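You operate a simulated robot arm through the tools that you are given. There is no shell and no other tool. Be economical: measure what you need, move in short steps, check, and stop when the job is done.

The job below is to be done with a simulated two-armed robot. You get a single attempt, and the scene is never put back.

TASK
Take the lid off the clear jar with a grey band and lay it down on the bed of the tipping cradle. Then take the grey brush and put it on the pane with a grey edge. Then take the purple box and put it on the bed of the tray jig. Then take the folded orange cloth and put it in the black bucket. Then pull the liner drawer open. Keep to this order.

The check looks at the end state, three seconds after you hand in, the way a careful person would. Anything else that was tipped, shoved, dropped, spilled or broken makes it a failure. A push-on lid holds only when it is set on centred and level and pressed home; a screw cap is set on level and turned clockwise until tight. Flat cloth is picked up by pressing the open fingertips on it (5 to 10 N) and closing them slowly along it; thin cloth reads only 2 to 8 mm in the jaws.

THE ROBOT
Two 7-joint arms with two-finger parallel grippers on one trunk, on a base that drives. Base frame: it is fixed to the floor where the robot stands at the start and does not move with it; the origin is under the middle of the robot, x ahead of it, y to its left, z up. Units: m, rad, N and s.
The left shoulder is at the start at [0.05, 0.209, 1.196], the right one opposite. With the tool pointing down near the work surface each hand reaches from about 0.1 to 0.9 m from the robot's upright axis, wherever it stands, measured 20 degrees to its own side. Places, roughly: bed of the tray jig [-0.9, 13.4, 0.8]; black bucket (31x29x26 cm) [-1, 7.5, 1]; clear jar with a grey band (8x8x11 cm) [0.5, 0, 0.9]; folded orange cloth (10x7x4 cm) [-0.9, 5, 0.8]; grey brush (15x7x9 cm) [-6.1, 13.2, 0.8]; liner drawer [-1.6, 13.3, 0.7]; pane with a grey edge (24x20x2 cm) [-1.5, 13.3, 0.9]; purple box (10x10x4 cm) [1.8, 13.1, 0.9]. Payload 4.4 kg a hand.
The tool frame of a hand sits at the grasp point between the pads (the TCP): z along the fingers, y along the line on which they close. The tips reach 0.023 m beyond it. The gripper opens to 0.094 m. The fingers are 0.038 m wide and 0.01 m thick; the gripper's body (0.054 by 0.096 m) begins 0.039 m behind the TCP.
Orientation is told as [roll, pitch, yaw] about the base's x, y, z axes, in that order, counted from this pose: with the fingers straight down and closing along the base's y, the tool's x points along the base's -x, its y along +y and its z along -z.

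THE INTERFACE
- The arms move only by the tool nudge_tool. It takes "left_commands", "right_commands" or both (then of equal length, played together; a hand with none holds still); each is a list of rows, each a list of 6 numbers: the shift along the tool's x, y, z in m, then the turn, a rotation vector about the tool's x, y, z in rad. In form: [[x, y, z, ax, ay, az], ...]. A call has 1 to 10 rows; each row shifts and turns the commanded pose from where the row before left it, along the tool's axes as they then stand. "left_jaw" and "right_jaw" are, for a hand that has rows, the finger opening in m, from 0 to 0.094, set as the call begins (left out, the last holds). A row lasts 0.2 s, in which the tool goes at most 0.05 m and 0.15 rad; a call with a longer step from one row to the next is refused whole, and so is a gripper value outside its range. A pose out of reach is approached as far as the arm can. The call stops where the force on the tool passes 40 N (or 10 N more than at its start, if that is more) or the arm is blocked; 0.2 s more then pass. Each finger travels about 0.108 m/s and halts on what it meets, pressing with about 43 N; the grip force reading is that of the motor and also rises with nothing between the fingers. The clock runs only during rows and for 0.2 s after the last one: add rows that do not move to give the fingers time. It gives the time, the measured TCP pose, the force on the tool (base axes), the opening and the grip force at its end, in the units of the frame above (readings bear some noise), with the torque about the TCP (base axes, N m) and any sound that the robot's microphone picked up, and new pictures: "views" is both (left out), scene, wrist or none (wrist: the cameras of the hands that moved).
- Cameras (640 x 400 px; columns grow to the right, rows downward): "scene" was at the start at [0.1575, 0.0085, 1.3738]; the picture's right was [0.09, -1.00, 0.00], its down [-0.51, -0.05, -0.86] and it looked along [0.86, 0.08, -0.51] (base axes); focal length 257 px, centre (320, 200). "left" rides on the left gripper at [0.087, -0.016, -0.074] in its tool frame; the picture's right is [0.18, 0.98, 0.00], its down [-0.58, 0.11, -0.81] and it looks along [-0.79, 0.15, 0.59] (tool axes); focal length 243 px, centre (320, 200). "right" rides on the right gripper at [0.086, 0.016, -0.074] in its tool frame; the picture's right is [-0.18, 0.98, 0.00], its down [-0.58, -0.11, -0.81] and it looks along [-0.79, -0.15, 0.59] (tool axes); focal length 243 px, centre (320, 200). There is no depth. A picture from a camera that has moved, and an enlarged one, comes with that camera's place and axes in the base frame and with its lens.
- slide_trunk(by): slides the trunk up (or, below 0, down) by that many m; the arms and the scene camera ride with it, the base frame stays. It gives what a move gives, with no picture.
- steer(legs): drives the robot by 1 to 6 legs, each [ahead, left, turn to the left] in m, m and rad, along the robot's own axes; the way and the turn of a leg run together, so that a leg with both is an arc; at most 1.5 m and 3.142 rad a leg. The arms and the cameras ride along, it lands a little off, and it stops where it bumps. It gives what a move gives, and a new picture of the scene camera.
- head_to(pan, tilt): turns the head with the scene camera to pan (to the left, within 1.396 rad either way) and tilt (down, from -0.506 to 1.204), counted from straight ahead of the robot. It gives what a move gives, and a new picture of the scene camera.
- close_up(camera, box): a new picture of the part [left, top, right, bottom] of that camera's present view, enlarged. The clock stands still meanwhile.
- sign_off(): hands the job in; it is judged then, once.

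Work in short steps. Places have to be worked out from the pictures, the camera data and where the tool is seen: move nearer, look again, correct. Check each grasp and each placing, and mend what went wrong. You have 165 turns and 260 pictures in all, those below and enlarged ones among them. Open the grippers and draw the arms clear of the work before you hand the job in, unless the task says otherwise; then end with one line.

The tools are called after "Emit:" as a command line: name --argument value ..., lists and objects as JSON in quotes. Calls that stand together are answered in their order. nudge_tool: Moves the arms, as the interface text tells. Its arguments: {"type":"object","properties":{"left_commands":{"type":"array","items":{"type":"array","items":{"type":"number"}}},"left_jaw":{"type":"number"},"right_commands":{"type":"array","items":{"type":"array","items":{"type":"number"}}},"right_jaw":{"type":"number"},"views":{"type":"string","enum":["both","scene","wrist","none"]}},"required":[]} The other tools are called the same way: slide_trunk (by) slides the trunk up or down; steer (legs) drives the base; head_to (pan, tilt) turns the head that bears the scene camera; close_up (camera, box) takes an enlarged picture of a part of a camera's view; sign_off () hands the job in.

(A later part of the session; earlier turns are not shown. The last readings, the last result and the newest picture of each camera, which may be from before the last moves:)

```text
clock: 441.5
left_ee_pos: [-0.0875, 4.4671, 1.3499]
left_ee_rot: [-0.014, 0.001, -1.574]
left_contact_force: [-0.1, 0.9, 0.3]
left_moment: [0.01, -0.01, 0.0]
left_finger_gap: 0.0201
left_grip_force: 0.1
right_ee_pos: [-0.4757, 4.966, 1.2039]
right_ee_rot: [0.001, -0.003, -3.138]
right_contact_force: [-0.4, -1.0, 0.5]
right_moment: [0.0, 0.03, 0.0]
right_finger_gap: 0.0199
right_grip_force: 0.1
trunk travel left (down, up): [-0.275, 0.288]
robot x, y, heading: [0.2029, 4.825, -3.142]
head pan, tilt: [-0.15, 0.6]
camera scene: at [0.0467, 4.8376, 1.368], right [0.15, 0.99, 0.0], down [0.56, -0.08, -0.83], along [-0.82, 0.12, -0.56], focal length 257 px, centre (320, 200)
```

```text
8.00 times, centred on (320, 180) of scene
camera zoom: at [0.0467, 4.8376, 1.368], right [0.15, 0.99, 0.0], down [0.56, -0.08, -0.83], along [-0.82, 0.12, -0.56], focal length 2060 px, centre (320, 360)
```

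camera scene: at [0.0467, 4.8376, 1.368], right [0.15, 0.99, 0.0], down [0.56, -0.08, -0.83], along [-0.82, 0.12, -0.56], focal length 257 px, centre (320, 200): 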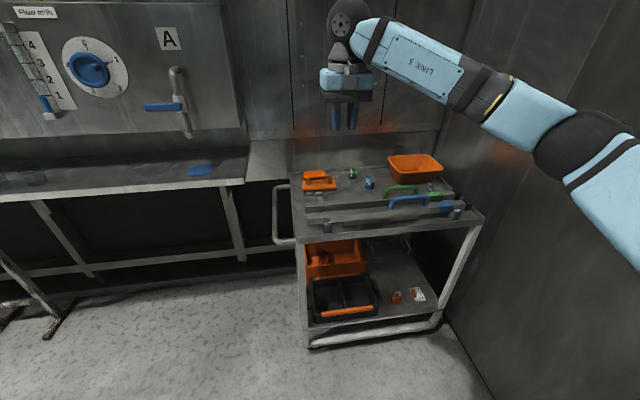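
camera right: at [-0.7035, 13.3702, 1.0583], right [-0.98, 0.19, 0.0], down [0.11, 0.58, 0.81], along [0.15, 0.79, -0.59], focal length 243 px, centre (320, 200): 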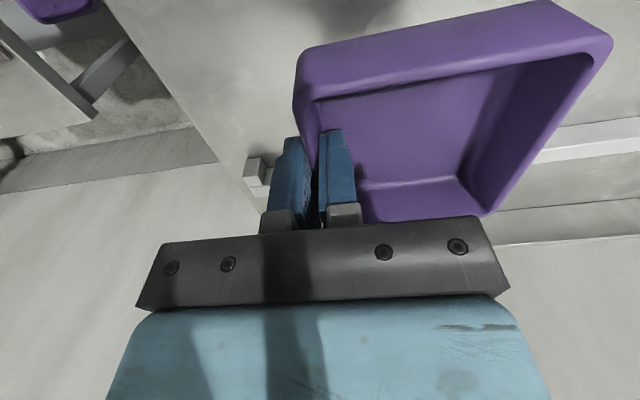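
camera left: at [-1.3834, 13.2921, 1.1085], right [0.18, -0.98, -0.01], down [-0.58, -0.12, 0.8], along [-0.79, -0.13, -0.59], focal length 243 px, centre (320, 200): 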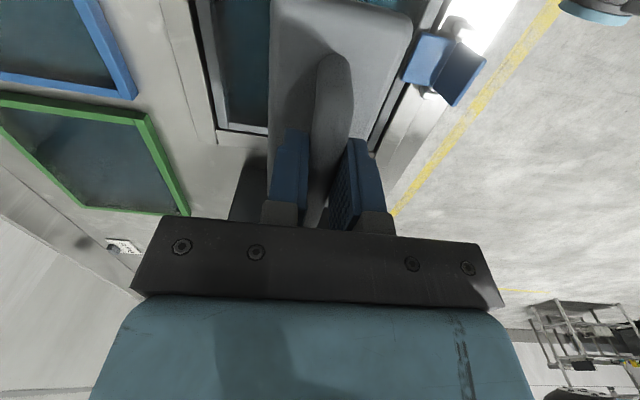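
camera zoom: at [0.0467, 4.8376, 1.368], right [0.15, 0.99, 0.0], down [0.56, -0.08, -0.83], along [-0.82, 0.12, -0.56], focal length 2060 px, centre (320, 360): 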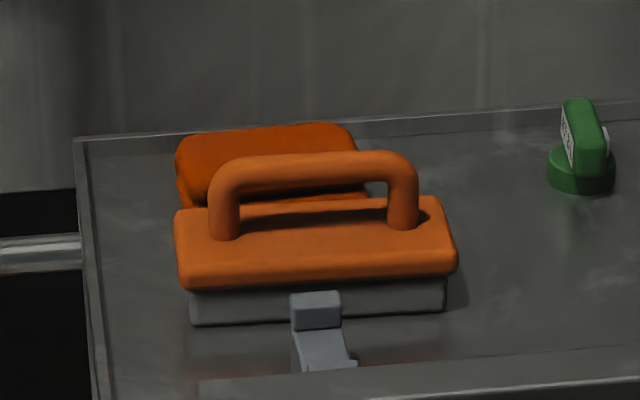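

The folded cloth lies just behind the orange brush, near [-0.95, 4.955]. I drive 0.3 m closer so the right wrist camera looks down on it.

Emit:
steer --legs '[[0.3, 0.0, 0.0]]'

Emit:
nudge_tool --right_commands '[[0, 0, 0.03, 0, 0, 0], [0, 0, 0.03, 0, 0, 0], [0, 0, 0.03, 0, 0, 0], [0, 0, 0, 0, 0, 0]]' --right_jaw 0.094 --views "wrist"

Emit:
close_up --camera "scene" --box '[270, 155, 390, 230]'

```text
clock: 443.5
left_ee_pos: [-0.3851, 4.4674, 1.3492]
left_ee_rot: [-0.014, 0.002, -1.577]
left_contact_force: [-0.2, 0.4, -0.1]
left_moment: [-0.02, -0.01, 0.01]
left_finger_gap: 0.02
left_grip_force: 0.1
right_ee_pos: [-0.7717, 4.9677, 1.2047]
right_ee_rot: [0.001, -0.003, -3.142]
right_contact_force: [0.2, -0.5, 0.1]
right_moment: [0.01, -0.04, 0.0]
right_finger_gap: 0.0201
right_grip_force: 0.1
trunk travel left (down, up): [-0.275, 0.288]
robot x, y, heading: [-0.0952, 4.8236, 3.142]
head pan, tilt: [-0.15, 0.6]
camera scene: at [-0.2504, 4.8376, 1.368], right [0.15, 0.99, 0.0], down [0.56, -0.08, -0.82], along [-0.82, 0.12, -0.57], focal length 257 px, centre (320, 200)
```

scene: 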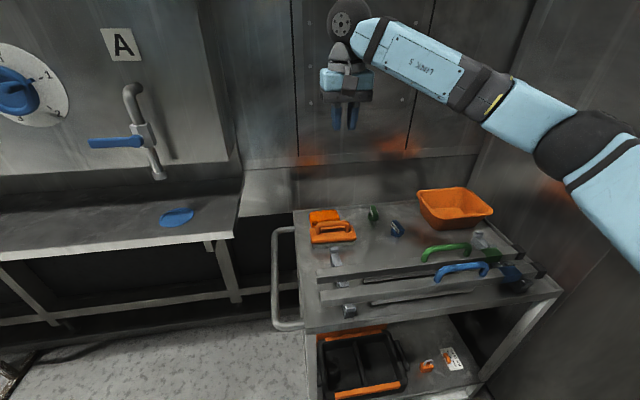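

```text
clock: 444.5
left_ee_pos: [-0.3859, 4.4676, 1.3489]
left_ee_rot: [-0.015, 0.002, -1.577]
left_contact_force: [0.1, -0.6, 0.4]
left_moment: [0.01, 0.0, 0.04]
left_finger_gap: 0.0201
left_grip_force: 0.0
right_ee_pos: [-0.7729, 4.9685, 1.1151]
right_ee_rot: [0.001, -0.003, -3.143]
right_contact_force: [0.3, 0.0, 0.1]
right_moment: [0.0, -0.01, -0.05]
right_finger_gap: 0.0943
right_grip_force: 0.0
trunk travel left (down, up): [-0.275, 0.288]
robot x, y, heading: [-0.098, 4.8261, 3.141]
head pan, tilt: [-0.15, 0.6]
camera right: at [-0.685, 4.9521, 1.1909], right [-0.18, -0.98, 0.0], down [-0.58, 0.11, 0.81], along [-0.79, 0.15, -0.59], focal length 243 px, centre (320, 200)
```

right: 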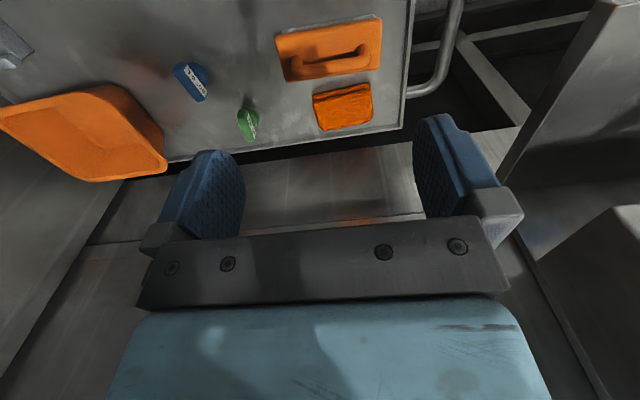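

```text
5.33 times, centred on (330, 192) of scene
camera zoom: at [-0.25, 4.8375, 1.368], right [0.15, 0.99, 0.0], down [0.56, -0.08, -0.83], along [-0.82, 0.12, -0.56], focal length 1373 px, centre (267, 240)
```

zoom: 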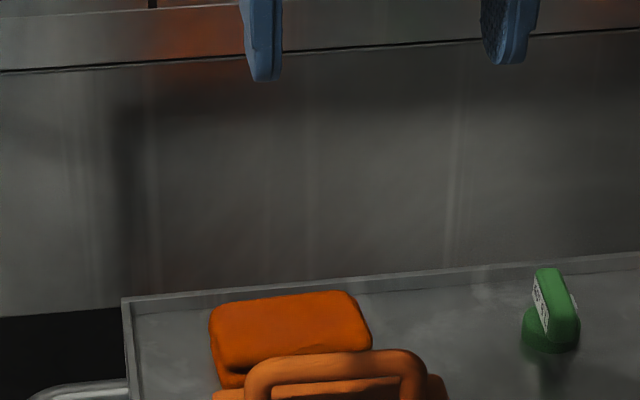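

The cloth spans about x -0.942…-0.878, y 4.916…5.0, top z≈0.85, with ~2.4 cm of gap to the brush. I turn the right tool 90° to close along x and move over it.

Emit:
nudge_tool --right_commands '[[0, 0, 0, 0, 0, 0.15], [0, 0, 0, 0, 0, 0.15], [0, 0, 0, 0, 0, 0.15], [0, 0, 0, 0, 0, 0.15], [0, 0, 0, 0, 0, 0.15], [0, 0, 0, 0, 0, 0.15], [0, 0, 0, 0, 0, 0.15], [0, 0, 0, 0, 0, 0.15], [0, 0, 0, 0, 0, 0.15], [0, 0, 0, 0, 0, 0.15]]' --right_jaw 0.078 --views "none"

Emit:
nudge_tool --right_commands '[[0, 0, 0, 0, 0, 0.071], [0.004, 0.046, 0, 0, 0, 0], [0.004, 0.046, 0, 0, 0, 0], [0.004, 0.045, 0, 0, 0, 0], [0, 0, 0.04, 0, 0, 0], [0, 0, 0.04, 0, 0, 0], [0, 0, 0, 0, 0, 0]]' --views "both"

Emit:
close_up --camera "scene" --box '[270, 155, 390, 260]'

```text
clock: 446.7
left_ee_pos: [-0.3848, 4.4682, 1.3494]
left_ee_rot: [-0.016, 0.0, -1.577]
left_contact_force: [-0.1, -0.3, 0.1]
left_moment: [0.01, 0.02, 0.02]
left_finger_gap: 0.02
left_grip_force: 0.2
right_ee_pos: [-0.7731, 4.967, 1.1151]
right_ee_rot: [0.004, 0.003, 1.64]
right_contact_force: [0.9, 0.3, 0.1]
right_moment: [-0.03, 0.04, 0.01]
right_finger_gap: 0.0782
right_grip_force: 0.0
trunk travel left (down, up): [-0.275, 0.288]
robot x, y, heading: [-0.0943, 4.824, 3.143]
head pan, tilt: [-0.15, 0.6]
```

```text
clock: 448.3
left_ee_pos: [-0.383, 4.4676, 1.3489]
left_ee_rot: [-0.016, 0.001, -1.578]
left_contact_force: [-0.1, -0.3, -0.6]
left_moment: [-0.01, 0.01, 0.0]
left_finger_gap: 0.02
left_grip_force: 0.0
right_ee_pos: [-0.9078, 4.9554, 1.0352]
right_ee_rot: [0.004, 0.0, 1.572]
right_contact_force: [0.6, -0.3, -0.6]
right_moment: [0.01, -0.07, 0.0]
right_finger_gap: 0.078
right_grip_force: 0.1
trunk travel left (down, up): [-0.275, 0.288]
robot x, y, heading: [-0.0963, 4.8276, 3.143]
head pan, tilt: [-0.15, 0.6]
camera scene: at [-0.2496, 4.8375, 1.3681], right [0.15, 0.99, 0.0], down [0.56, -0.08, -0.83], along [-0.82, 0.12, -0.56], focal length 257 px, centre (320, 200)
camera right: at [-0.9238, 4.8697, 1.1102], right [-0.98, 0.18, 0.0], down [0.11, 0.58, 0.81], along [0.14, 0.79, -0.59], focal length 243 px, centre (320, 200)
```

scene: 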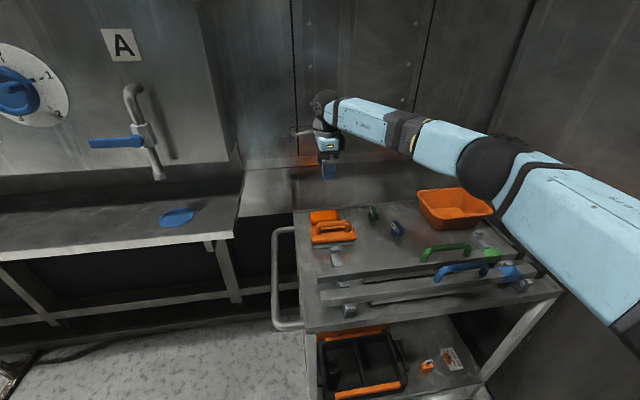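
right: 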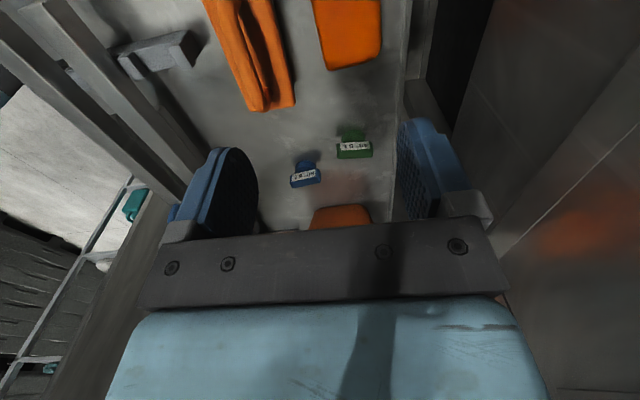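

```text
3.81 times, centred on (330, 208) of scene
camera zoom: at [-0.2496, 4.8375, 1.3681], right [0.15, 0.99, 0.0], down [0.56, -0.08, -0.83], along [-0.82, 0.12, -0.56], focal length 981 px, centre (282, 171)
```

zoom: 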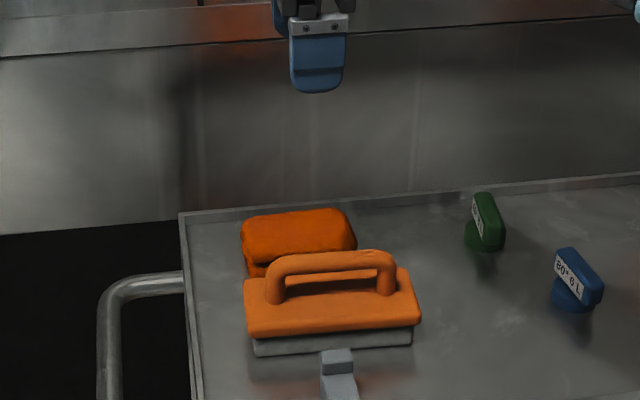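

Both wrist views now agree: cloth centre [-0.94, 4.958], top z≈0.805, brush edge at x≈-0.874. I shift over and descend to z≈0.86.

Emit:
nudge_tool --right_commands '[[-0.003, 0.032, 0, 0, 0, 0], [0, 0, 0.04, 0, 0, 0], [0, 0, 0.04, 0, 0, 0], [0, 0, 0.04, 0, 0, 0], [0, 0, 0.05, 0, 0, 0], [0, 0, 0, 0, 0, 0]]' --right_jaw 0.08 --views "wrist"

Emit:
close_up --camera "scene" --box '[270, 155, 390, 260]'

```text
clock: 449.7
left_ee_pos: [-0.3853, 4.4666, 1.3496]
left_ee_rot: [-0.016, 0.002, -1.578]
left_contact_force: [-0.1, 0.2, -1.0]
left_moment: [0.05, -0.01, 0.0]
left_finger_gap: 0.0201
left_grip_force: 0.1
right_ee_pos: [-0.9309, 4.9587, 0.8667]
right_ee_rot: [0.005, 0.0, 1.572]
right_contact_force: [-0.5, -0.7, 0.2]
right_moment: [0.0, 0.01, -0.03]
right_finger_gap: 0.08
right_grip_force: 0.0
right hand out of reach, approached as far as the arm can: row 5
trunk travel left (down, up): [-0.275, 0.288]
robot x, y, heading: [-0.0929, 4.8234, 3.145]
head pan, tilt: [-0.15, 0.6]
camera right: at [-0.9467, 4.8722, 0.9418], right [-0.98, 0.18, 0.0], down [0.11, 0.58, 0.81], along [0.15, 0.79, -0.59], focal length 243 px, centre (320, 200)
```

right: 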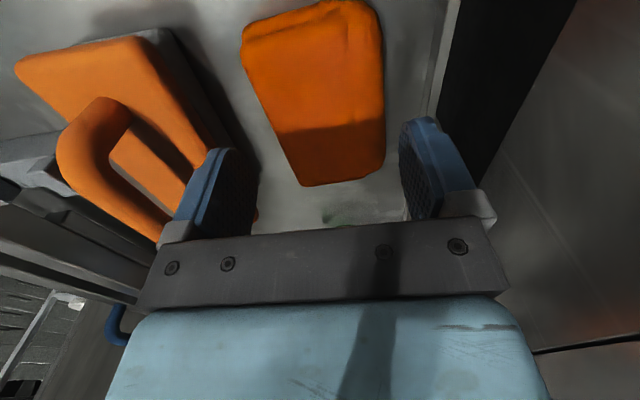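

```text
3.81 times, centred on (330, 208) of scene
camera zoom: at [-0.2496, 4.8371, 1.3681], right [0.15, 0.99, 0.0], down [0.56, -0.08, -0.83], along [-0.82, 0.12, -0.56], focal length 981 px, centre (282, 171)
```

zoom: 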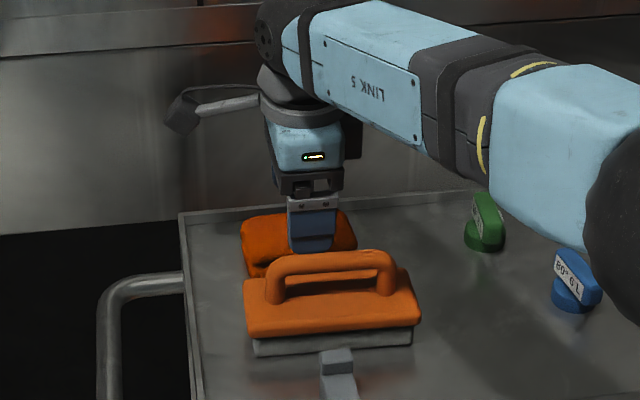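

Centred, but the arm is at its reach limit. I rise 6 cm, drive 5 cm closer, and shift the hand back to x≈-0.934.

Emit:
nudge_tool --right_commands '[[0, 0, -0.03, 0, 0, 0], [0, 0, -0.04, 0, 0, 0], [0, 0, 0, 0, 0, 0]]' --views "none"

Emit:
steer --legs '[[0.05, 0.0, 0.0]]'

```text
clock: 450.5
left_ee_pos: [-0.3849, 4.4686, 1.3505]
left_ee_rot: [-0.015, 0.003, -1.577]
left_contact_force: [0.8, 0.3, 0.3]
left_moment: [0.03, -0.04, -0.01]
left_finger_gap: 0.0201
left_grip_force: 0.0
right_ee_pos: [-0.9338, 4.9603, 0.936]
right_ee_rot: [0.002, 0.002, 1.571]
right_contact_force: [0.4, 0.6, 0.4]
right_moment: [-0.03, -0.01, 0.03]
right_finger_gap: 0.08
right_grip_force: 0.1
trunk travel left (down, up): [-0.275, 0.288]
robot x, y, heading: [-0.0944, 4.8253, 3.141]
head pan, tilt: [-0.15, 0.6]
```

```text
clock: 451.4
left_ee_pos: [-0.4332, 4.4675, 1.3487]
left_ee_rot: [-0.013, 0.001, -1.577]
left_contact_force: [0.0, 0.0, 0.1]
left_moment: [0.0, 0.01, -0.01]
left_finger_gap: 0.0199
left_grip_force: 0.0
right_ee_pos: [-0.9814, 4.9612, 0.9368]
right_ee_rot: [0.002, 0.0, 1.571]
right_contact_force: [-0.7, 1.0, 0.2]
right_moment: [0.0, 0.0, -0.01]
right_finger_gap: 0.0801
right_grip_force: 0.1
trunk travel left (down, up): [-0.275, 0.288]
robot x, y, heading: [-0.1421, 4.8267, 3.142]
head pan, tilt: [-0.15, 0.6]
camera scene: at [-0.2993, 4.8376, 1.3679], right [0.15, 0.99, 0.0], down [0.56, -0.08, -0.82], along [-0.82, 0.12, -0.57], focal length 257 px, centre (320, 200)
```

scene: 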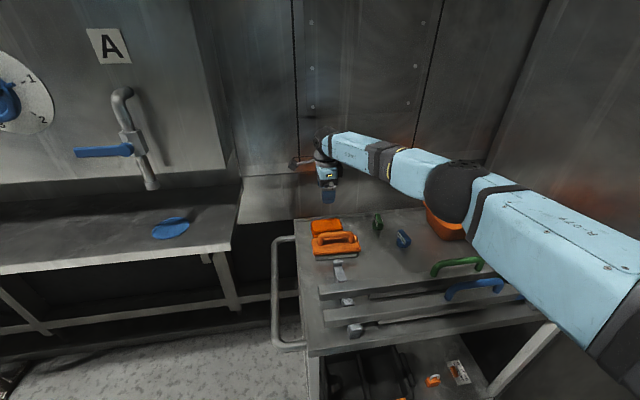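

Emit:
nudge_tool --right_commands '[[0, -0.047, 0, 0, 0, 0], [0, 0, 0.04, 0, 0, 0], [0, 0, 0.04, 0, 0, 0], [0, 0, 0.025, 0, 0, 0], [0, 0, 0, 0, 0, 0]]' --views "wrist"

Emit:
close_up --camera "scene" --box '[270, 175, 390, 270]'

```text
clock: 452.6
left_ee_pos: [-0.4317, 4.4681, 1.3494]
left_ee_rot: [-0.016, 0.002, -1.577]
left_contact_force: [-0.2, 0.5, -0.1]
left_moment: [0.0, 0.0, 0.01]
left_finger_gap: 0.0203
left_grip_force: 0.0
right_ee_pos: [-0.9351, 4.961, 0.8309]
right_ee_rot: [0.004, 0.001, 1.572]
right_contact_force: [-0.5, 1.0, 0.2]
right_moment: [0.0, 0.0, 0.01]
right_finger_gap: 0.08
right_grip_force: 0.0
trunk travel left (down, up): [-0.275, 0.288]
robot x, y, heading: [-0.1448, 4.8234, 3.138]
head pan, tilt: [-0.15, 0.6]
camera right: at [-0.9504, 4.8751, 0.9064], right [-0.98, 0.18, 0.0], down [0.11, 0.58, 0.81], along [0.15, 0.79, -0.59], focal length 243 px, centre (320, 200)
```

right: 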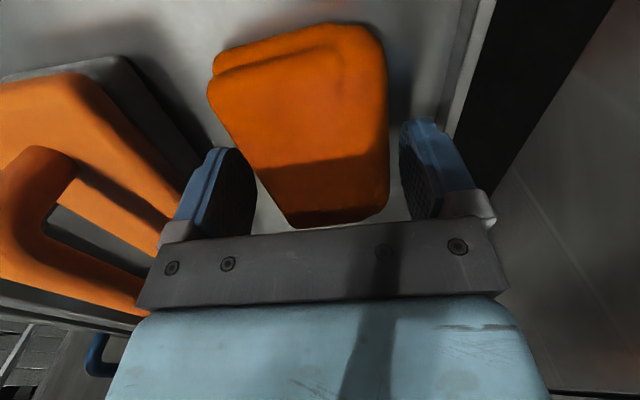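

```text
4.21 times, centred on (330, 222) of scene
camera zoom: at [-0.2983, 4.8378, 1.368], right [0.15, 0.99, 0.0], down [0.56, -0.09, -0.83], along [-0.82, 0.12, -0.56], focal length 1084 px, centre (278, 105)
```

zoom: 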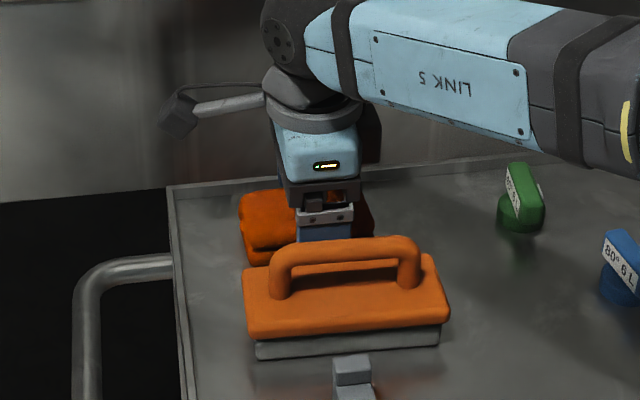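

Cloth is astride both fingers, clear of the brush. I lower 24 mm in small steps.

Emit:
nudge_tool --right_commands '[[0, 0, 0.008, 0, 0, 0], [0, 0, 0.008, 0, 0, 0], [0, 0, 0.008, 0, 0, 0], [0, 0, 0, 0, 0, 0]]' --views "none"

Emit:
nudge_tool --right_commands '[[0, 0, 0, 0, 0, 0], [0, 0, 0, 0, 0, 0], [0, 0, 0, 0, 0, 0], [0, 0, 0, 0, 0, 0]]' --right_jaw 0.0 --views "wrist"

```text
clock: 453.3
left_ee_pos: [-0.4311, 4.4679, 1.3503]
left_ee_rot: [-0.017, 0.0, -1.58]
left_contact_force: [-1.1, 0.4, -0.2]
left_moment: [-0.01, -0.05, 0.01]
left_finger_gap: 0.0199
left_grip_force: 0.1
right_ee_pos: [-0.9364, 4.9611, 0.823]
right_ee_rot: [0.011, 0.001, 1.571]
right_contact_force: [9.7, 2.4, 27.2]
right_moment: [0.55, -1.55, 0.14]
right_finger_gap: 0.0841
right_grip_force: 4.5
trunk travel left (down, up): [-0.275, 0.288]
robot x, y, heading: [-0.1423, 4.8269, 3.146]
head pan, tilt: [-0.15, 0.6]
stopped in row 3 (right hand): the force on the tool passed its limit at 47 N (the readings are from after the stop); the commanded pose is now the measured one
```

```text
clock: 453.6
left_ee_pos: [-0.4307, 4.4694, 1.3502]
left_ee_rot: [-0.02, 0.001, -1.578]
left_contact_force: [-0.3, -0.3, -1.0]
left_moment: [-0.02, -0.01, -0.01]
left_finger_gap: 0.0198
left_grip_force: 0.1
right_ee_pos: [-0.9335, 4.9611, 0.822]
right_ee_rot: [0.007, 0.004, 1.57]
right_contact_force: [16.8, 0.4, 23.4]
right_moment: [0.5, -1.31, -0.26]
right_finger_gap: 0.0656
right_grip_force: 42.6
trunk travel left (down, up): [-0.275, 0.288]
robot x, y, heading: [-0.1462, 4.822, 3.142]
head pan, tilt: [-0.15, 0.6]
stopped in row 1 (right hand): the force on the tool passed its limit at 44 N (the readings are from after the stop); the commanded pose is now the measured one
camera right: at [-0.9493, 4.8744, 0.8986], right [-0.98, 0.18, 0.01], down [0.11, 0.58, 0.8], along [0.14, 0.79, -0.6], focal length 243 px, centre (320, 200)
```

right: 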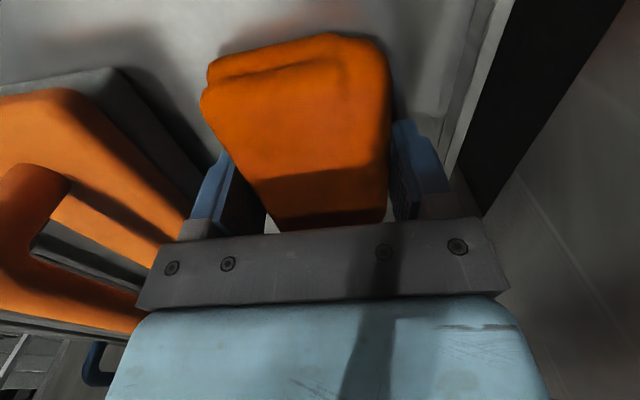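

The tips met the tray, and the jaws have closed on the cloth at 66 mm with full grip. I lift a little and check.

Emit:
nudge_tool --right_commands '[[0, 0, -0.004, 0, 0, 0], [0, 0, -0.006, 0, 0, 0], [0, 0, -0.01, 0, 0, 0], [0, 0, 0, 0, 0, 0]]' --views "wrist"

Emit:
close_up --camera "scene" --box '[270, 175, 390, 270]'

```text
clock: 454.6
left_ee_pos: [-0.435, 4.4682, 1.3491]
left_ee_rot: [-0.013, 0.002, -1.58]
left_contact_force: [0.1, -0.1, 0.3]
left_moment: [-0.01, -0.03, 0.0]
left_finger_gap: 0.0201
left_grip_force: 0.0
right_ee_pos: [-0.9366, 4.9609, 0.8378]
right_ee_rot: [0.003, 0.003, 1.571]
right_contact_force: [-0.3, -0.2, 0.1]
right_moment: [-0.01, -0.01, 0.02]
right_finger_gap: 0.0651
right_grip_force: 43.4
trunk travel left (down, up): [-0.275, 0.288]
robot x, y, heading: [-0.1464, 4.8249, 3.139]
head pan, tilt: [-0.15, 0.6]
camera right: at [-0.9514, 4.8759, 0.9134], right [-0.98, 0.18, 0.0], down [0.11, 0.58, 0.8], along [0.15, 0.79, -0.59], focal length 243 px, centre (320, 200)
```

right: 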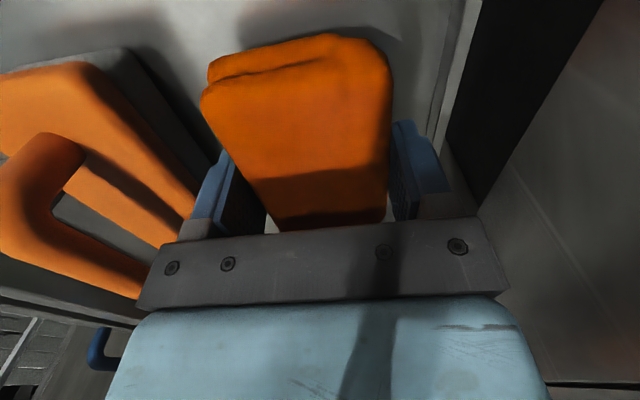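

```text
4.21 times, centred on (330, 222) of scene
camera zoom: at [-0.2989, 4.8381, 1.3679], right [0.15, 0.99, 0.0], down [0.56, -0.09, -0.82], along [-0.82, 0.13, -0.57], focal length 1084 px, centre (278, 105)
```

zoom: 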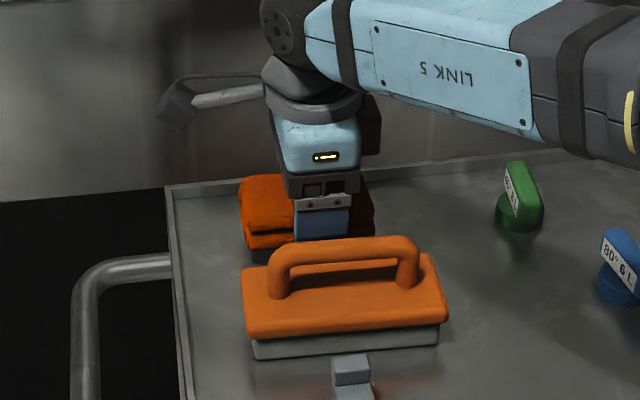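

It comes along, and the brush hasn't moved. I lift fully and retract.

Emit:
nudge_tool --right_commands '[[0, 0, -0.03, 0, 0, 0], [0, 0, -0.04, 0, 0, 0], [0, 0, -0.05, 0, 0, 0], [0, 0, -0.05, 0, 0, 0], [0, 0, -0.05, 0, 0, 0], [0, 0, -0.05, 0, 0, 0], [0, 0, -0.05, 0, 0, 0], [0, -0.045, 0, 0, 0, 0], [0, -0.045, 0, 0, 0, 0], [0, -0.045, 0, 0, 0, 0]]' --views "none"

Emit:
nudge_tool --right_commands '[[0, -0.045, 0, 0, 0, 0], [0, -0.045, 0, 0, 0, 0], [0, -0.045, 0, 0, 0, 0], [0, 0, 0, 0, 0, 0]]' --views "both"

```text
clock: 456.9
left_ee_pos: [-0.4327, 4.4695, 1.3502]
left_ee_rot: [-0.016, -0.001, -1.58]
left_contact_force: [0.3, -0.3, -0.1]
left_moment: [-0.01, 0.0, 0.01]
left_finger_gap: 0.0201
left_grip_force: 0.1
right_ee_pos: [-0.7986, 4.9636, 1.1602]
right_ee_rot: [0.005, 0.002, 1.568]
right_contact_force: [0.9, -0.7, -0.4]
right_moment: [-0.01, 0.04, -0.01]
right_finger_gap: 0.0652
right_grip_force: 43.0
trunk travel left (down, up): [-0.275, 0.288]
robot x, y, heading: [-0.1464, 4.8248, 3.139]
head pan, tilt: [-0.15, 0.6]
```

```text
clock: 457.9
left_ee_pos: [-0.436, 4.4683, 1.3499]
left_ee_rot: [-0.014, 0.002, -1.58]
left_contact_force: [0.5, -0.2, -0.7]
left_moment: [-0.01, -0.02, 0.02]
left_finger_gap: 0.0201
left_grip_force: 0.1
right_ee_pos: [-0.6654, 4.962, 1.1566]
right_ee_rot: [0.004, 0.004, 1.571]
right_contact_force: [0.3, -0.3, 0.3]
right_moment: [0.0, 0.0, 0.01]
right_finger_gap: 0.0652
right_grip_force: 42.8
trunk travel left (down, up): [-0.275, 0.288]
robot x, y, heading: [-0.1419, 4.8258, 3.139]
head pan, tilt: [-0.15, 0.6]
camera scene: at [-0.299, 4.838, 1.3679], right [0.15, 0.99, 0.0], down [0.56, -0.09, -0.82], along [-0.82, 0.13, -0.57], focal length 257 px, centre (320, 200)
camera right: at [-0.6806, 4.8758, 1.2318], right [-0.98, 0.18, 0.0], down [0.11, 0.58, 0.8], along [0.15, 0.79, -0.59], focal length 243 px, centre (320, 200)
```

scene: 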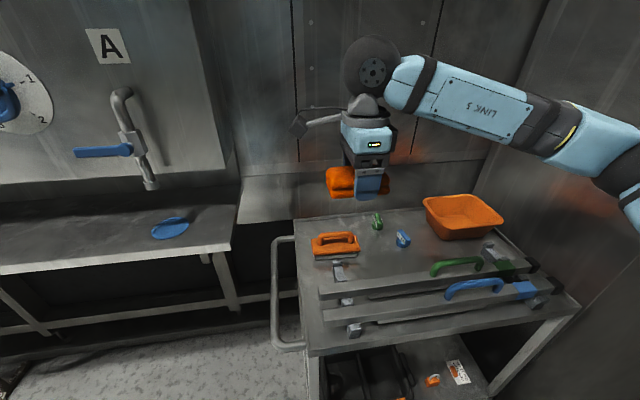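
right: 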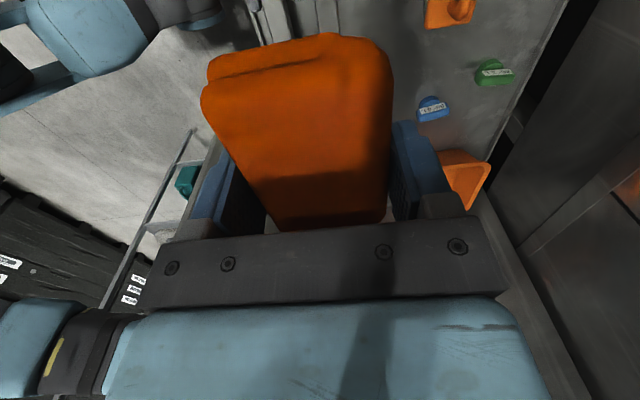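

The cloth is secure. I back off, re-extend the arm to keep the elbow in, and retrace the way out.

Emit:
steer --legs '[[-0.33, 0.0, 0.0]]'

Emit:
nudge_tool --right_commands '[[0, 0.048, 0, 0, 0, 0], [0, 0.048, 0, 0, 0, 0], [0, 0.048, 0, 0, 0, 0], [0, 0, 0, 0, 0, 0]]' --views "none"

Emit:
steer --legs '[[-0.5, -0.27, 0.0], [-0.5, -0.02, 0]]'

```text
clock: 460.0
left_ee_pos: [-0.1034, 4.4673, 1.3502]
left_ee_rot: [-0.017, 0.002, -1.578]
left_contact_force: [-1.6, -0.8, -0.5]
left_moment: [-0.01, -0.02, 0.0]
left_finger_gap: 0.0199
left_grip_force: 0.1
right_ee_pos: [-0.3364, 4.9607, 1.1581]
right_ee_rot: [0.004, 0.004, 1.571]
right_contact_force: [0.6, 0.2, -1.4]
right_moment: [0.0, 0.0, -0.02]
right_finger_gap: 0.0653
right_grip_force: 43.2
trunk travel left (down, up): [-0.275, 0.288]
robot x, y, heading: [0.1862, 4.8219, 3.14]
head pan, tilt: [-0.15, 0.6]
camera scene: at [0.031, 4.8374, 1.368], right [0.15, 0.99, 0.0], down [0.56, -0.09, -0.83], along [-0.82, 0.12, -0.56], focal length 257 px, centre (320, 200)
```

scene: 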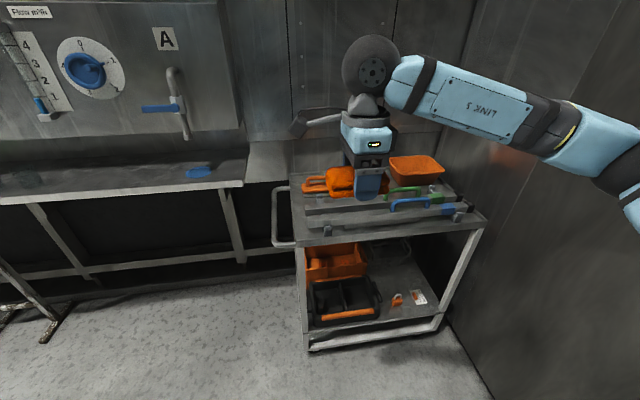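

```text
clock: 461.0
left_ee_pos: [-0.1042, 4.4671, 1.3491]
left_ee_rot: [-0.015, 0.0, -1.579]
left_contact_force: [-0.5, 1.1, 0.7]
left_moment: [-0.04, -0.01, -0.01]
left_finger_gap: 0.0199
left_grip_force: 0.1
right_ee_pos: [-0.4798, 4.9622, 1.1561]
right_ee_rot: [0.006, 0.002, 1.572]
right_contact_force: [0.4, -0.1, -0.5]
right_moment: [-0.03, 0.01, 0.01]
right_finger_gap: 0.0649
right_grip_force: 43.6
trunk travel left (down, up): [-0.275, 0.288]
robot x, y, heading: [0.1869, 4.8253, 3.136]
head pan, tilt: [-0.15, 0.6]
```

```text
clock: 466.8
left_ee_pos: [0.8986, 4.7635, 1.3504]
left_ee_rot: [-0.012, 0.002, -1.566]
left_contact_force: [-0.1, 0.3, -0.2]
left_moment: [0.01, 0.01, -0.01]
left_finger_gap: 0.0202
left_grip_force: 0.0
right_ee_pos: [0.5191, 5.2507, 1.157]
right_ee_rot: [0.004, 0.004, 1.585]
right_contact_force: [-0.8, -0.3, -0.1]
right_moment: [-0.02, -0.01, 0.03]
right_finger_gap: 0.0653
right_grip_force: 43.2
trunk travel left (down, up): [-0.275, 0.288]
robot x, y, heading: [1.1858, 5.1245, -3.128]
head pan, tilt: [-0.15, 0.6]
camera scene: at [1.0294, 5.1345, 1.368], right [0.14, 0.99, 0.0], down [0.56, -0.08, -0.83], along [-0.82, 0.11, -0.56], focal length 257 px, centre (320, 200)
```

scene: 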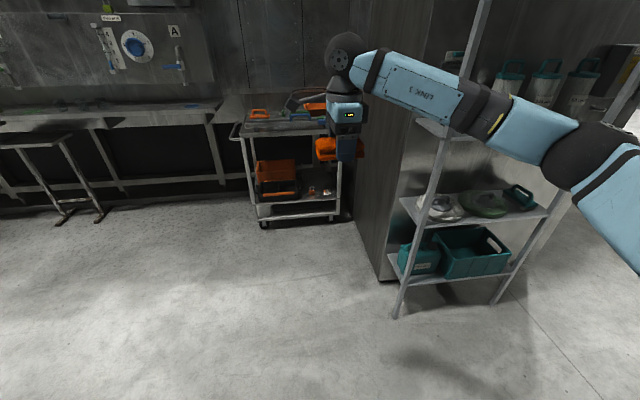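

Clear. I retract the arm some and strafe right to y≈7.9, then look toward the bucket.

Emit:
nudge_tool --right_commands '[[0, -0.048, 0, 0, 0, 0], [0, -0.048, 0, 0, 0, 0], [0, -0.048, 0, 0, 0, 0], [0, -0.048, 0, 0, 0, 0], [0, 0, 0, 0, 0, 0]]' --views "none"

Emit:
steer --legs '[[0, -1.4, -0.013], [0, -1.4, 0]]'

Emit:
head_to --pan 0.1 --tilt 0.35

```text
clock: 468.0
left_ee_pos: [0.8984, 4.7629, 1.3492]
left_ee_rot: [-0.013, 0.002, -1.567]
left_contact_force: [0.0, 0.8, 0.4]
left_moment: [0.01, 0.02, 0.03]
left_finger_gap: 0.0198
left_grip_force: 0.0
right_ee_pos: [0.7092, 5.2556, 1.1539]
right_ee_rot: [0.003, 0.004, 1.584]
right_contact_force: [0.3, 0.4, -0.5]
right_moment: [0.0, -0.04, 0.02]
right_finger_gap: 0.0653
right_grip_force: 43.2
trunk travel left (down, up): [-0.275, 0.288]
robot x, y, heading: [1.1848, 5.1222, -3.133]
head pan, tilt: [-0.15, 0.6]
```

```text
clock: 492.4
left_ee_pos: [0.8636, 7.5479, 1.3497]
left_ee_rot: [-0.014, 0.003, -1.547]
left_contact_force: [0.1, 0.2, 0.6]
left_moment: [-0.04, 0.0, -0.03]
left_finger_gap: 0.0199
left_grip_force: 0.1
right_ee_pos: [0.6659, 8.0369, 1.153]
right_ee_rot: [0.004, 0.003, 1.602]
right_contact_force: [0.1, 0.3, 0.5]
right_moment: [-0.03, 0.0, 0.01]
right_finger_gap: 0.0651
right_grip_force: 43.4
trunk travel left (down, up): [-0.275, 0.288]
robot x, y, heading: [1.1451, 7.9122, -3.111]
head pan, tilt: [-0.15, 0.6]
camera scene: at [0.9875, 7.9211, 1.368], right [0.12, 0.99, 0.0], down [0.56, -0.07, -0.83], along [-0.82, 0.1, -0.56], focal length 257 px, centre (320, 200)
```

scene: 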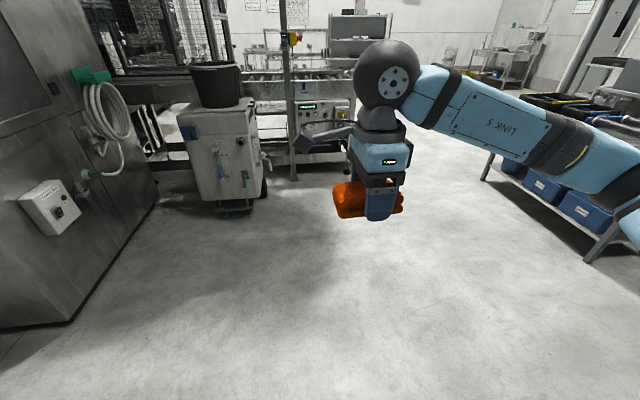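

```text
clock: 493.2
left_ee_pos: [0.8645, 7.5468, 1.3491]
left_ee_rot: [-0.013, 0.002, -1.546]
left_contact_force: [0.5, -0.2, -0.4]
left_moment: [0.03, 0.02, 0.02]
left_finger_gap: 0.02
left_grip_force: 0.1
right_ee_pos: [0.6653, 8.0384, 1.154]
right_ee_rot: [0.003, 0.003, 1.603]
right_contact_force: [0.5, 0.7, -0.9]
right_moment: [-0.01, 0.0, 0.0]
right_finger_gap: 0.065
right_grip_force: 42.7
trunk travel left (down, up): [-0.275, 0.288]
robot x, y, heading: [1.1404, 7.9119, -3.11]
head pan, tilt: [0.099, 0.351]
camera scene: at [0.9829, 7.8986, 1.3907], right [-0.13, 0.99, 0.0], down [0.34, 0.04, -0.94], along [-0.93, -0.12, -0.34], focal length 257 px, centre (320, 200)
```

scene: 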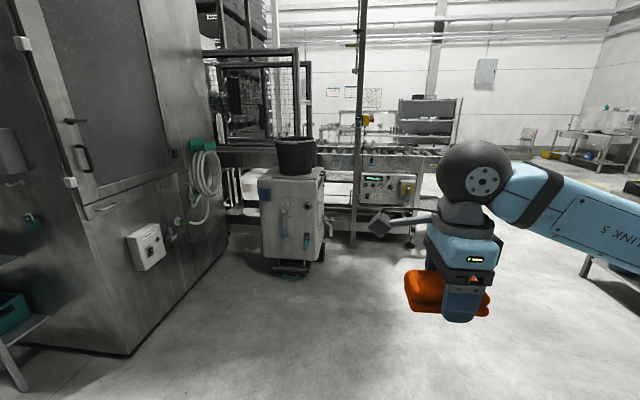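

The bucket's centre is about [-1.03, 7.47], rim z≈1.13. I raise the trunk 0.2 m so the cloth clears the rim, and approach to x≈0.

Emit:
slide_trunk --by 0.2

Emit:
steer --legs '[[0.65, 0.2, -0.03], [0.5, 0.2, 0]]'

Emit:
head_to --pan 0.0 --tilt 0.6

```text
clock: 495.4
left_ee_pos: [0.8639, 7.5476, 1.5487]
left_ee_rot: [-0.014, 0.001, -1.545]
left_contact_force: [0.0, 0.8, -0.2]
left_moment: [0.01, 0.0, -0.03]
left_finger_gap: 0.02
left_grip_force: 0.1
right_ee_pos: [0.6662, 8.0372, 1.3534]
right_ee_rot: [0.004, 0.005, 1.603]
right_contact_force: [0.1, -0.5, -1.4]
right_moment: [0.02, 0.0, -0.01]
right_finger_gap: 0.0651
right_grip_force: 43.1
trunk travel left (down, up): [-0.475, 0.088]
robot x, y, heading: [1.1434, 7.9127, -3.111]
head pan, tilt: [0.099, 0.351]
```

```text
clock: 501.8
left_ee_pos: [-0.2868, 7.1448, 1.5498]
left_ee_rot: [-0.015, -0.001, -1.571]
left_contact_force: [0.3, -1.1, -1.1]
left_moment: [-0.02, -0.01, 0.0]
left_finger_gap: 0.02
left_grip_force: 0.1
right_ee_pos: [-0.4733, 7.6381, 1.3547]
right_ee_rot: [0.006, 0.004, 1.579]
right_contact_force: [0.5, -0.5, -0.4]
right_moment: [0.02, -0.02, -0.03]
right_finger_gap: 0.0654
right_grip_force: 42.6
trunk travel left (down, up): [-0.475, 0.088]
robot x, y, heading: [0.0018, 7.5009, -3.131]
head pan, tilt: [0.099, 0.351]
camera scene: at [-0.159, 7.4931, 1.5909], right [-0.11, 0.99, 0.0], down [0.34, 0.04, -0.94], along [-0.93, -0.1, -0.34], focal length 257 px, centre (320, 200)
```

scene: 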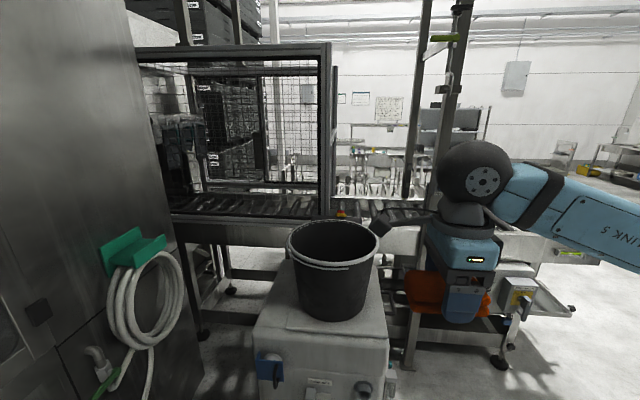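

```text
clock: 502.6
left_ee_pos: [-0.2877, 7.1447, 1.5507]
left_ee_rot: [-0.015, 0.003, -1.572]
left_contact_force: [-0.6, -0.4, -0.1]
left_moment: [-0.01, 0.04, 0.0]
left_finger_gap: 0.0199
left_grip_force: 0.0
right_ee_pos: [-0.4737, 7.6384, 1.353]
right_ee_rot: [0.005, 0.003, 1.58]
right_contact_force: [1.0, 0.7, -0.8]
right_moment: [0.02, 0.03, -0.01]
right_finger_gap: 0.0653
right_grip_force: 42.4
trunk travel left (down, up): [-0.475, 0.088]
robot x, y, heading: [0.0002, 7.5035, -3.136]
head pan, tilt: [0.0, 0.6]
camera scene: at [-0.156, 7.5018, 1.568], right [-0.01, 1.0, 0.0], down [0.56, 0.0, -0.83], along [-0.83, -0.01, -0.56], focal length 257 px, centre (320, 200)
```

scene: 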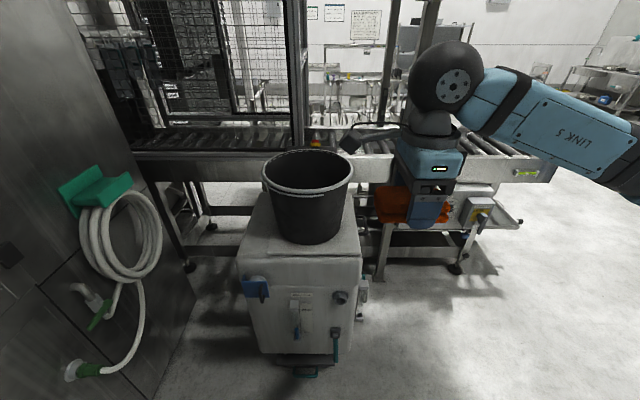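

Bucket centre ≈ [-0.985, 7.446]. I drive 0.25 m closer, then bring the cloth over the bucket at height.

Emit:
steer --legs '[[0.25, 0, 0]]'

Emit:
nudge_tool --right_commands '[[0.03, 0.035, 0, 0, 0, 0], [0.03, 0.035, 0, 0, 0, 0], [0.03, 0.035, 0, 0, 0, 0], [0.03, 0.035, 0, 0, 0, 0], [0.03, 0.035, 0, 0, 0, 0], [0.02, 0.04, 0, 0, 0, 0], [0, 0.045, 0, 0, 0, 0], [0, 0, 0, 0, 0, 0]]' --views "both"

```text
clock: 504.4
left_ee_pos: [-0.5393, 7.145, 1.5503]
left_ee_rot: [-0.016, 0.002, -1.575]
left_contact_force: [-0.6, -0.6, -0.2]
left_moment: [-0.03, -0.02, 0.0]
left_finger_gap: 0.0201
left_grip_force: 0.0
right_ee_pos: [-0.7234, 7.6411, 1.3546]
right_ee_rot: [0.004, 0.002, 1.577]
right_contact_force: [-0.1, -0.2, -0.9]
right_moment: [0.0, 0.05, 0.01]
right_finger_gap: 0.0652
right_grip_force: 43.4
trunk travel left (down, up): [-0.475, 0.088]
robot x, y, heading: [-0.249, 7.5028, -3.138]
head pan, tilt: [0.0, 0.6]
camera scene: at [-0.406, 7.5014, 1.5682], right [0.0, 1.0, 0.0], down [0.56, 0.0, -0.83], along [-0.83, 0.0, -0.56], focal length 257 px, centre (320, 200)
```

scene: 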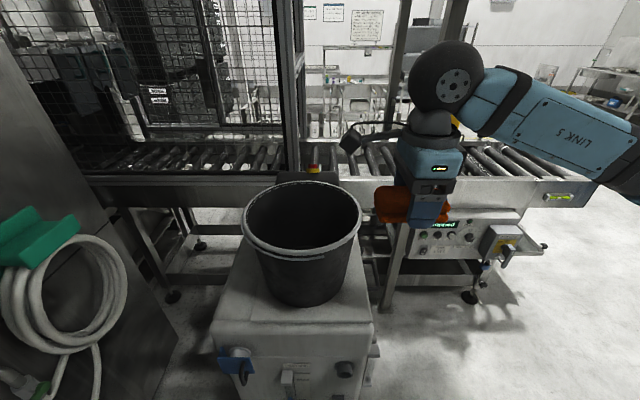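

```text
clock: 506.2
left_ee_pos: [-0.5394, 7.1462, 1.5507]
left_ee_rot: [-0.017, -0.001, -1.573]
left_contact_force: [1.0, -0.4, 0.2]
left_moment: [-0.05, 0.03, 0.03]
left_finger_gap: 0.0202
left_grip_force: 0.2
right_ee_pos: [-0.9826, 7.4692, 1.3559]
right_ee_rot: [0.005, 0.004, 1.576]
right_contact_force: [-0.3, -0.9, -0.2]
right_moment: [0.02, 0.0, 0.0]
right_finger_gap: 0.065
right_grip_force: 42.9
trunk travel left (down, up): [-0.475, 0.088]
robot x, y, heading: [-0.2499, 7.4994, -3.138]
head pan, tilt: [0.0, 0.6]
camera scene: at [-0.4069, 7.502, 1.568], right [0.0, 1.0, 0.0], down [0.56, 0.0, -0.83], along [-0.83, 0.0, -0.56], focal length 257 px, centre (320, 200)
camera right: at [-0.9976, 7.383, 1.4309], right [-0.98, 0.18, 0.0], down [0.11, 0.58, 0.8], along [0.14, 0.79, -0.59], focal length 243 px, centre (320, 200)
```

scene: 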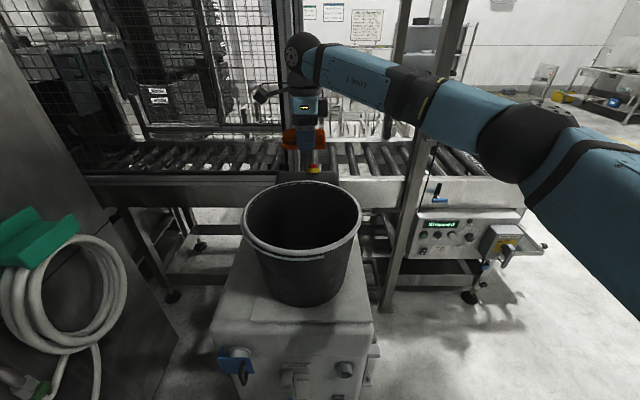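
right: 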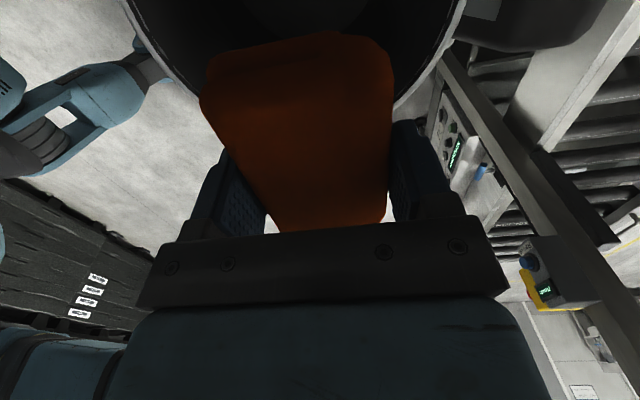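

Closer view gives centre ≈ [-0.95, 7.453], rim z≈1.145. I shift 3 cm and lower 15 cm, then check.

Emit:
nudge_tool --right_commands '[[0, -0.03, 0, 0, 0, 0], [0, 0, 0.04, 0, 0, 0], [0, 0, 0.04, 0, 0, 0], [0, 0, 0.04, 0, 0, 0], [0, 0, 0.03, 0, 0, 0], [0, 0, 0, 0, 0, 0]]' --views "both"

```text
clock: 507.6
left_ee_pos: [-0.5389, 7.1437, 1.5496]
left_ee_rot: [-0.015, 0.004, -1.575]
left_contact_force: [0.6, 1.2, 0.6]
left_moment: [-0.04, -0.01, -0.01]
left_finger_gap: 0.0201
left_grip_force: 0.1
right_ee_pos: [-0.9558, 7.4692, 1.2055]
right_ee_rot: [0.005, 0.004, 1.575]
right_contact_force: [-1.2, 0.4, -1.4]
right_moment: [0.01, 0.02, 0.0]
right_finger_gap: 0.0653
right_grip_force: 42.8
trunk travel left (down, up): [-0.475, 0.088]
robot x, y, heading: [-0.2524, 7.5028, -3.142]
head pan, tilt: [0.0, 0.6]
camera scene: at [-0.4071, 7.5012, 1.568], right [0.0, 1.0, 0.0], down [0.56, 0.0, -0.83], along [-0.83, 0.0, -0.56], focal length 257 px, centre (320, 200)
camera right: at [-0.9701, 7.3834, 1.2799], right [-0.98, 0.18, 0.0], down [0.11, 0.58, 0.8], along [0.14, 0.79, -0.59], focal length 243 px, centre (320, 200)
```

scene: 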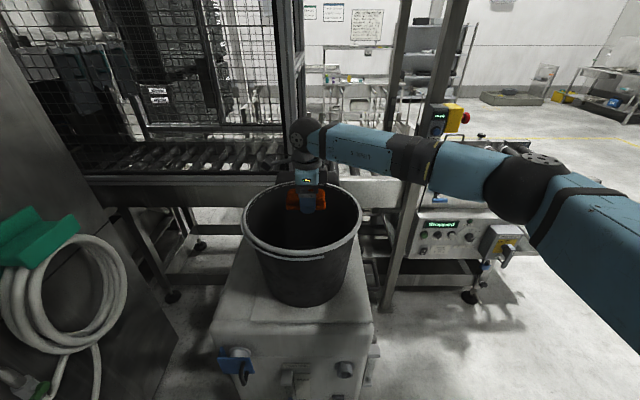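
right: 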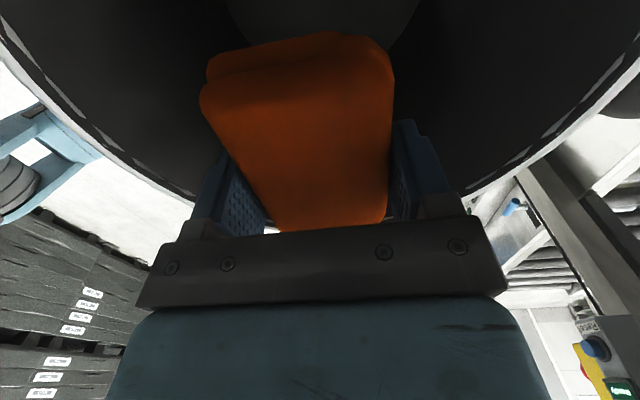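

Centred within the rim. I lower 14 cm further, into the bucket, and open.

Emit:
nudge_tool --right_commands '[[0, 0, 0.03, 0, 0, 0], [0, 0, 0.03, 0, 0, 0], [0, 0, 0.03, 0, 0, 0], [0, 0, 0.03, 0, 0, 0], [0, 0, 0.02, 0, 0, 0], [0, 0, 0, 0, 0, 0]]' --views "none"

Emit:
nudge_tool --right_commands '[[0, 0, 0, 0, 0, 0], [0, 0, 0, 0, 0, 0], [0, 0, 0, 0, 0, 0], [0, 0, 0, 0, 0, 0]]' --right_jaw 0.092 --views "wrist"

```text
clock: 509.0
left_ee_pos: [-0.5392, 7.146, 1.5497]
left_ee_rot: [-0.015, 0.003, -1.574]
left_contact_force: [0.4, 0.3, 0.2]
left_moment: [0.01, 0.01, -0.02]
left_finger_gap: 0.0199
left_grip_force: 0.0
right_ee_pos: [-0.9566, 7.4663, 1.064]
right_ee_rot: [0.007, 0.004, 1.574]
right_contact_force: [-1.2, -0.2, -0.4]
right_moment: [0.0, 0.01, -0.01]
right_finger_gap: 0.0655
right_grip_force: 43.4
trunk travel left (down, up): [-0.475, 0.088]
robot x, y, heading: [-0.2522, 7.5038, -3.142]
head pan, tilt: [0.0, 0.6]
```

```text
clock: 510.0
left_ee_pos: [-0.5391, 7.1444, 1.5495]
left_ee_rot: [-0.015, 0.001, -1.574]
left_contact_force: [-0.3, 0.9, -0.7]
left_moment: [0.0, 0.03, -0.01]
left_finger_gap: 0.0199
left_grip_force: 0.1
right_ee_pos: [-0.9568, 7.4673, 1.0639]
right_ee_rot: [0.005, 0.004, 1.575]
right_contact_force: [1.4, -0.2, 0.4]
right_moment: [0.01, 0.02, 0.0]
right_finger_gap: 0.0919
right_grip_force: 0.0
trunk travel left (down, up): [-0.475, 0.088]
robot x, y, heading: [-0.2563, 7.503, -3.134]
head pan, tilt: [0.0, 0.6]
camera right: at [-0.9711, 7.381, 1.1395], right [-0.98, 0.18, 0.0], down [0.11, 0.58, 0.8], along [0.14, 0.79, -0.59], focal length 243 px, centre (320, 200)
```

right: 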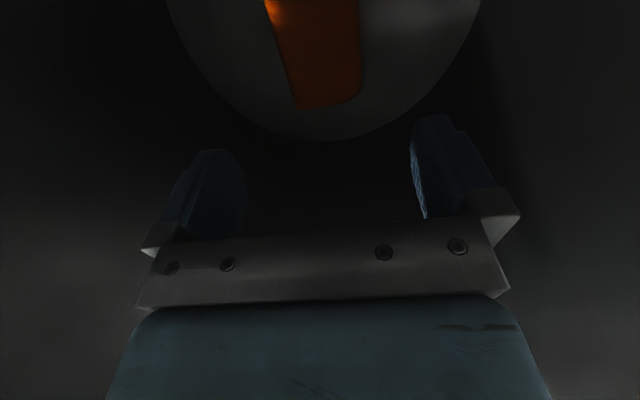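

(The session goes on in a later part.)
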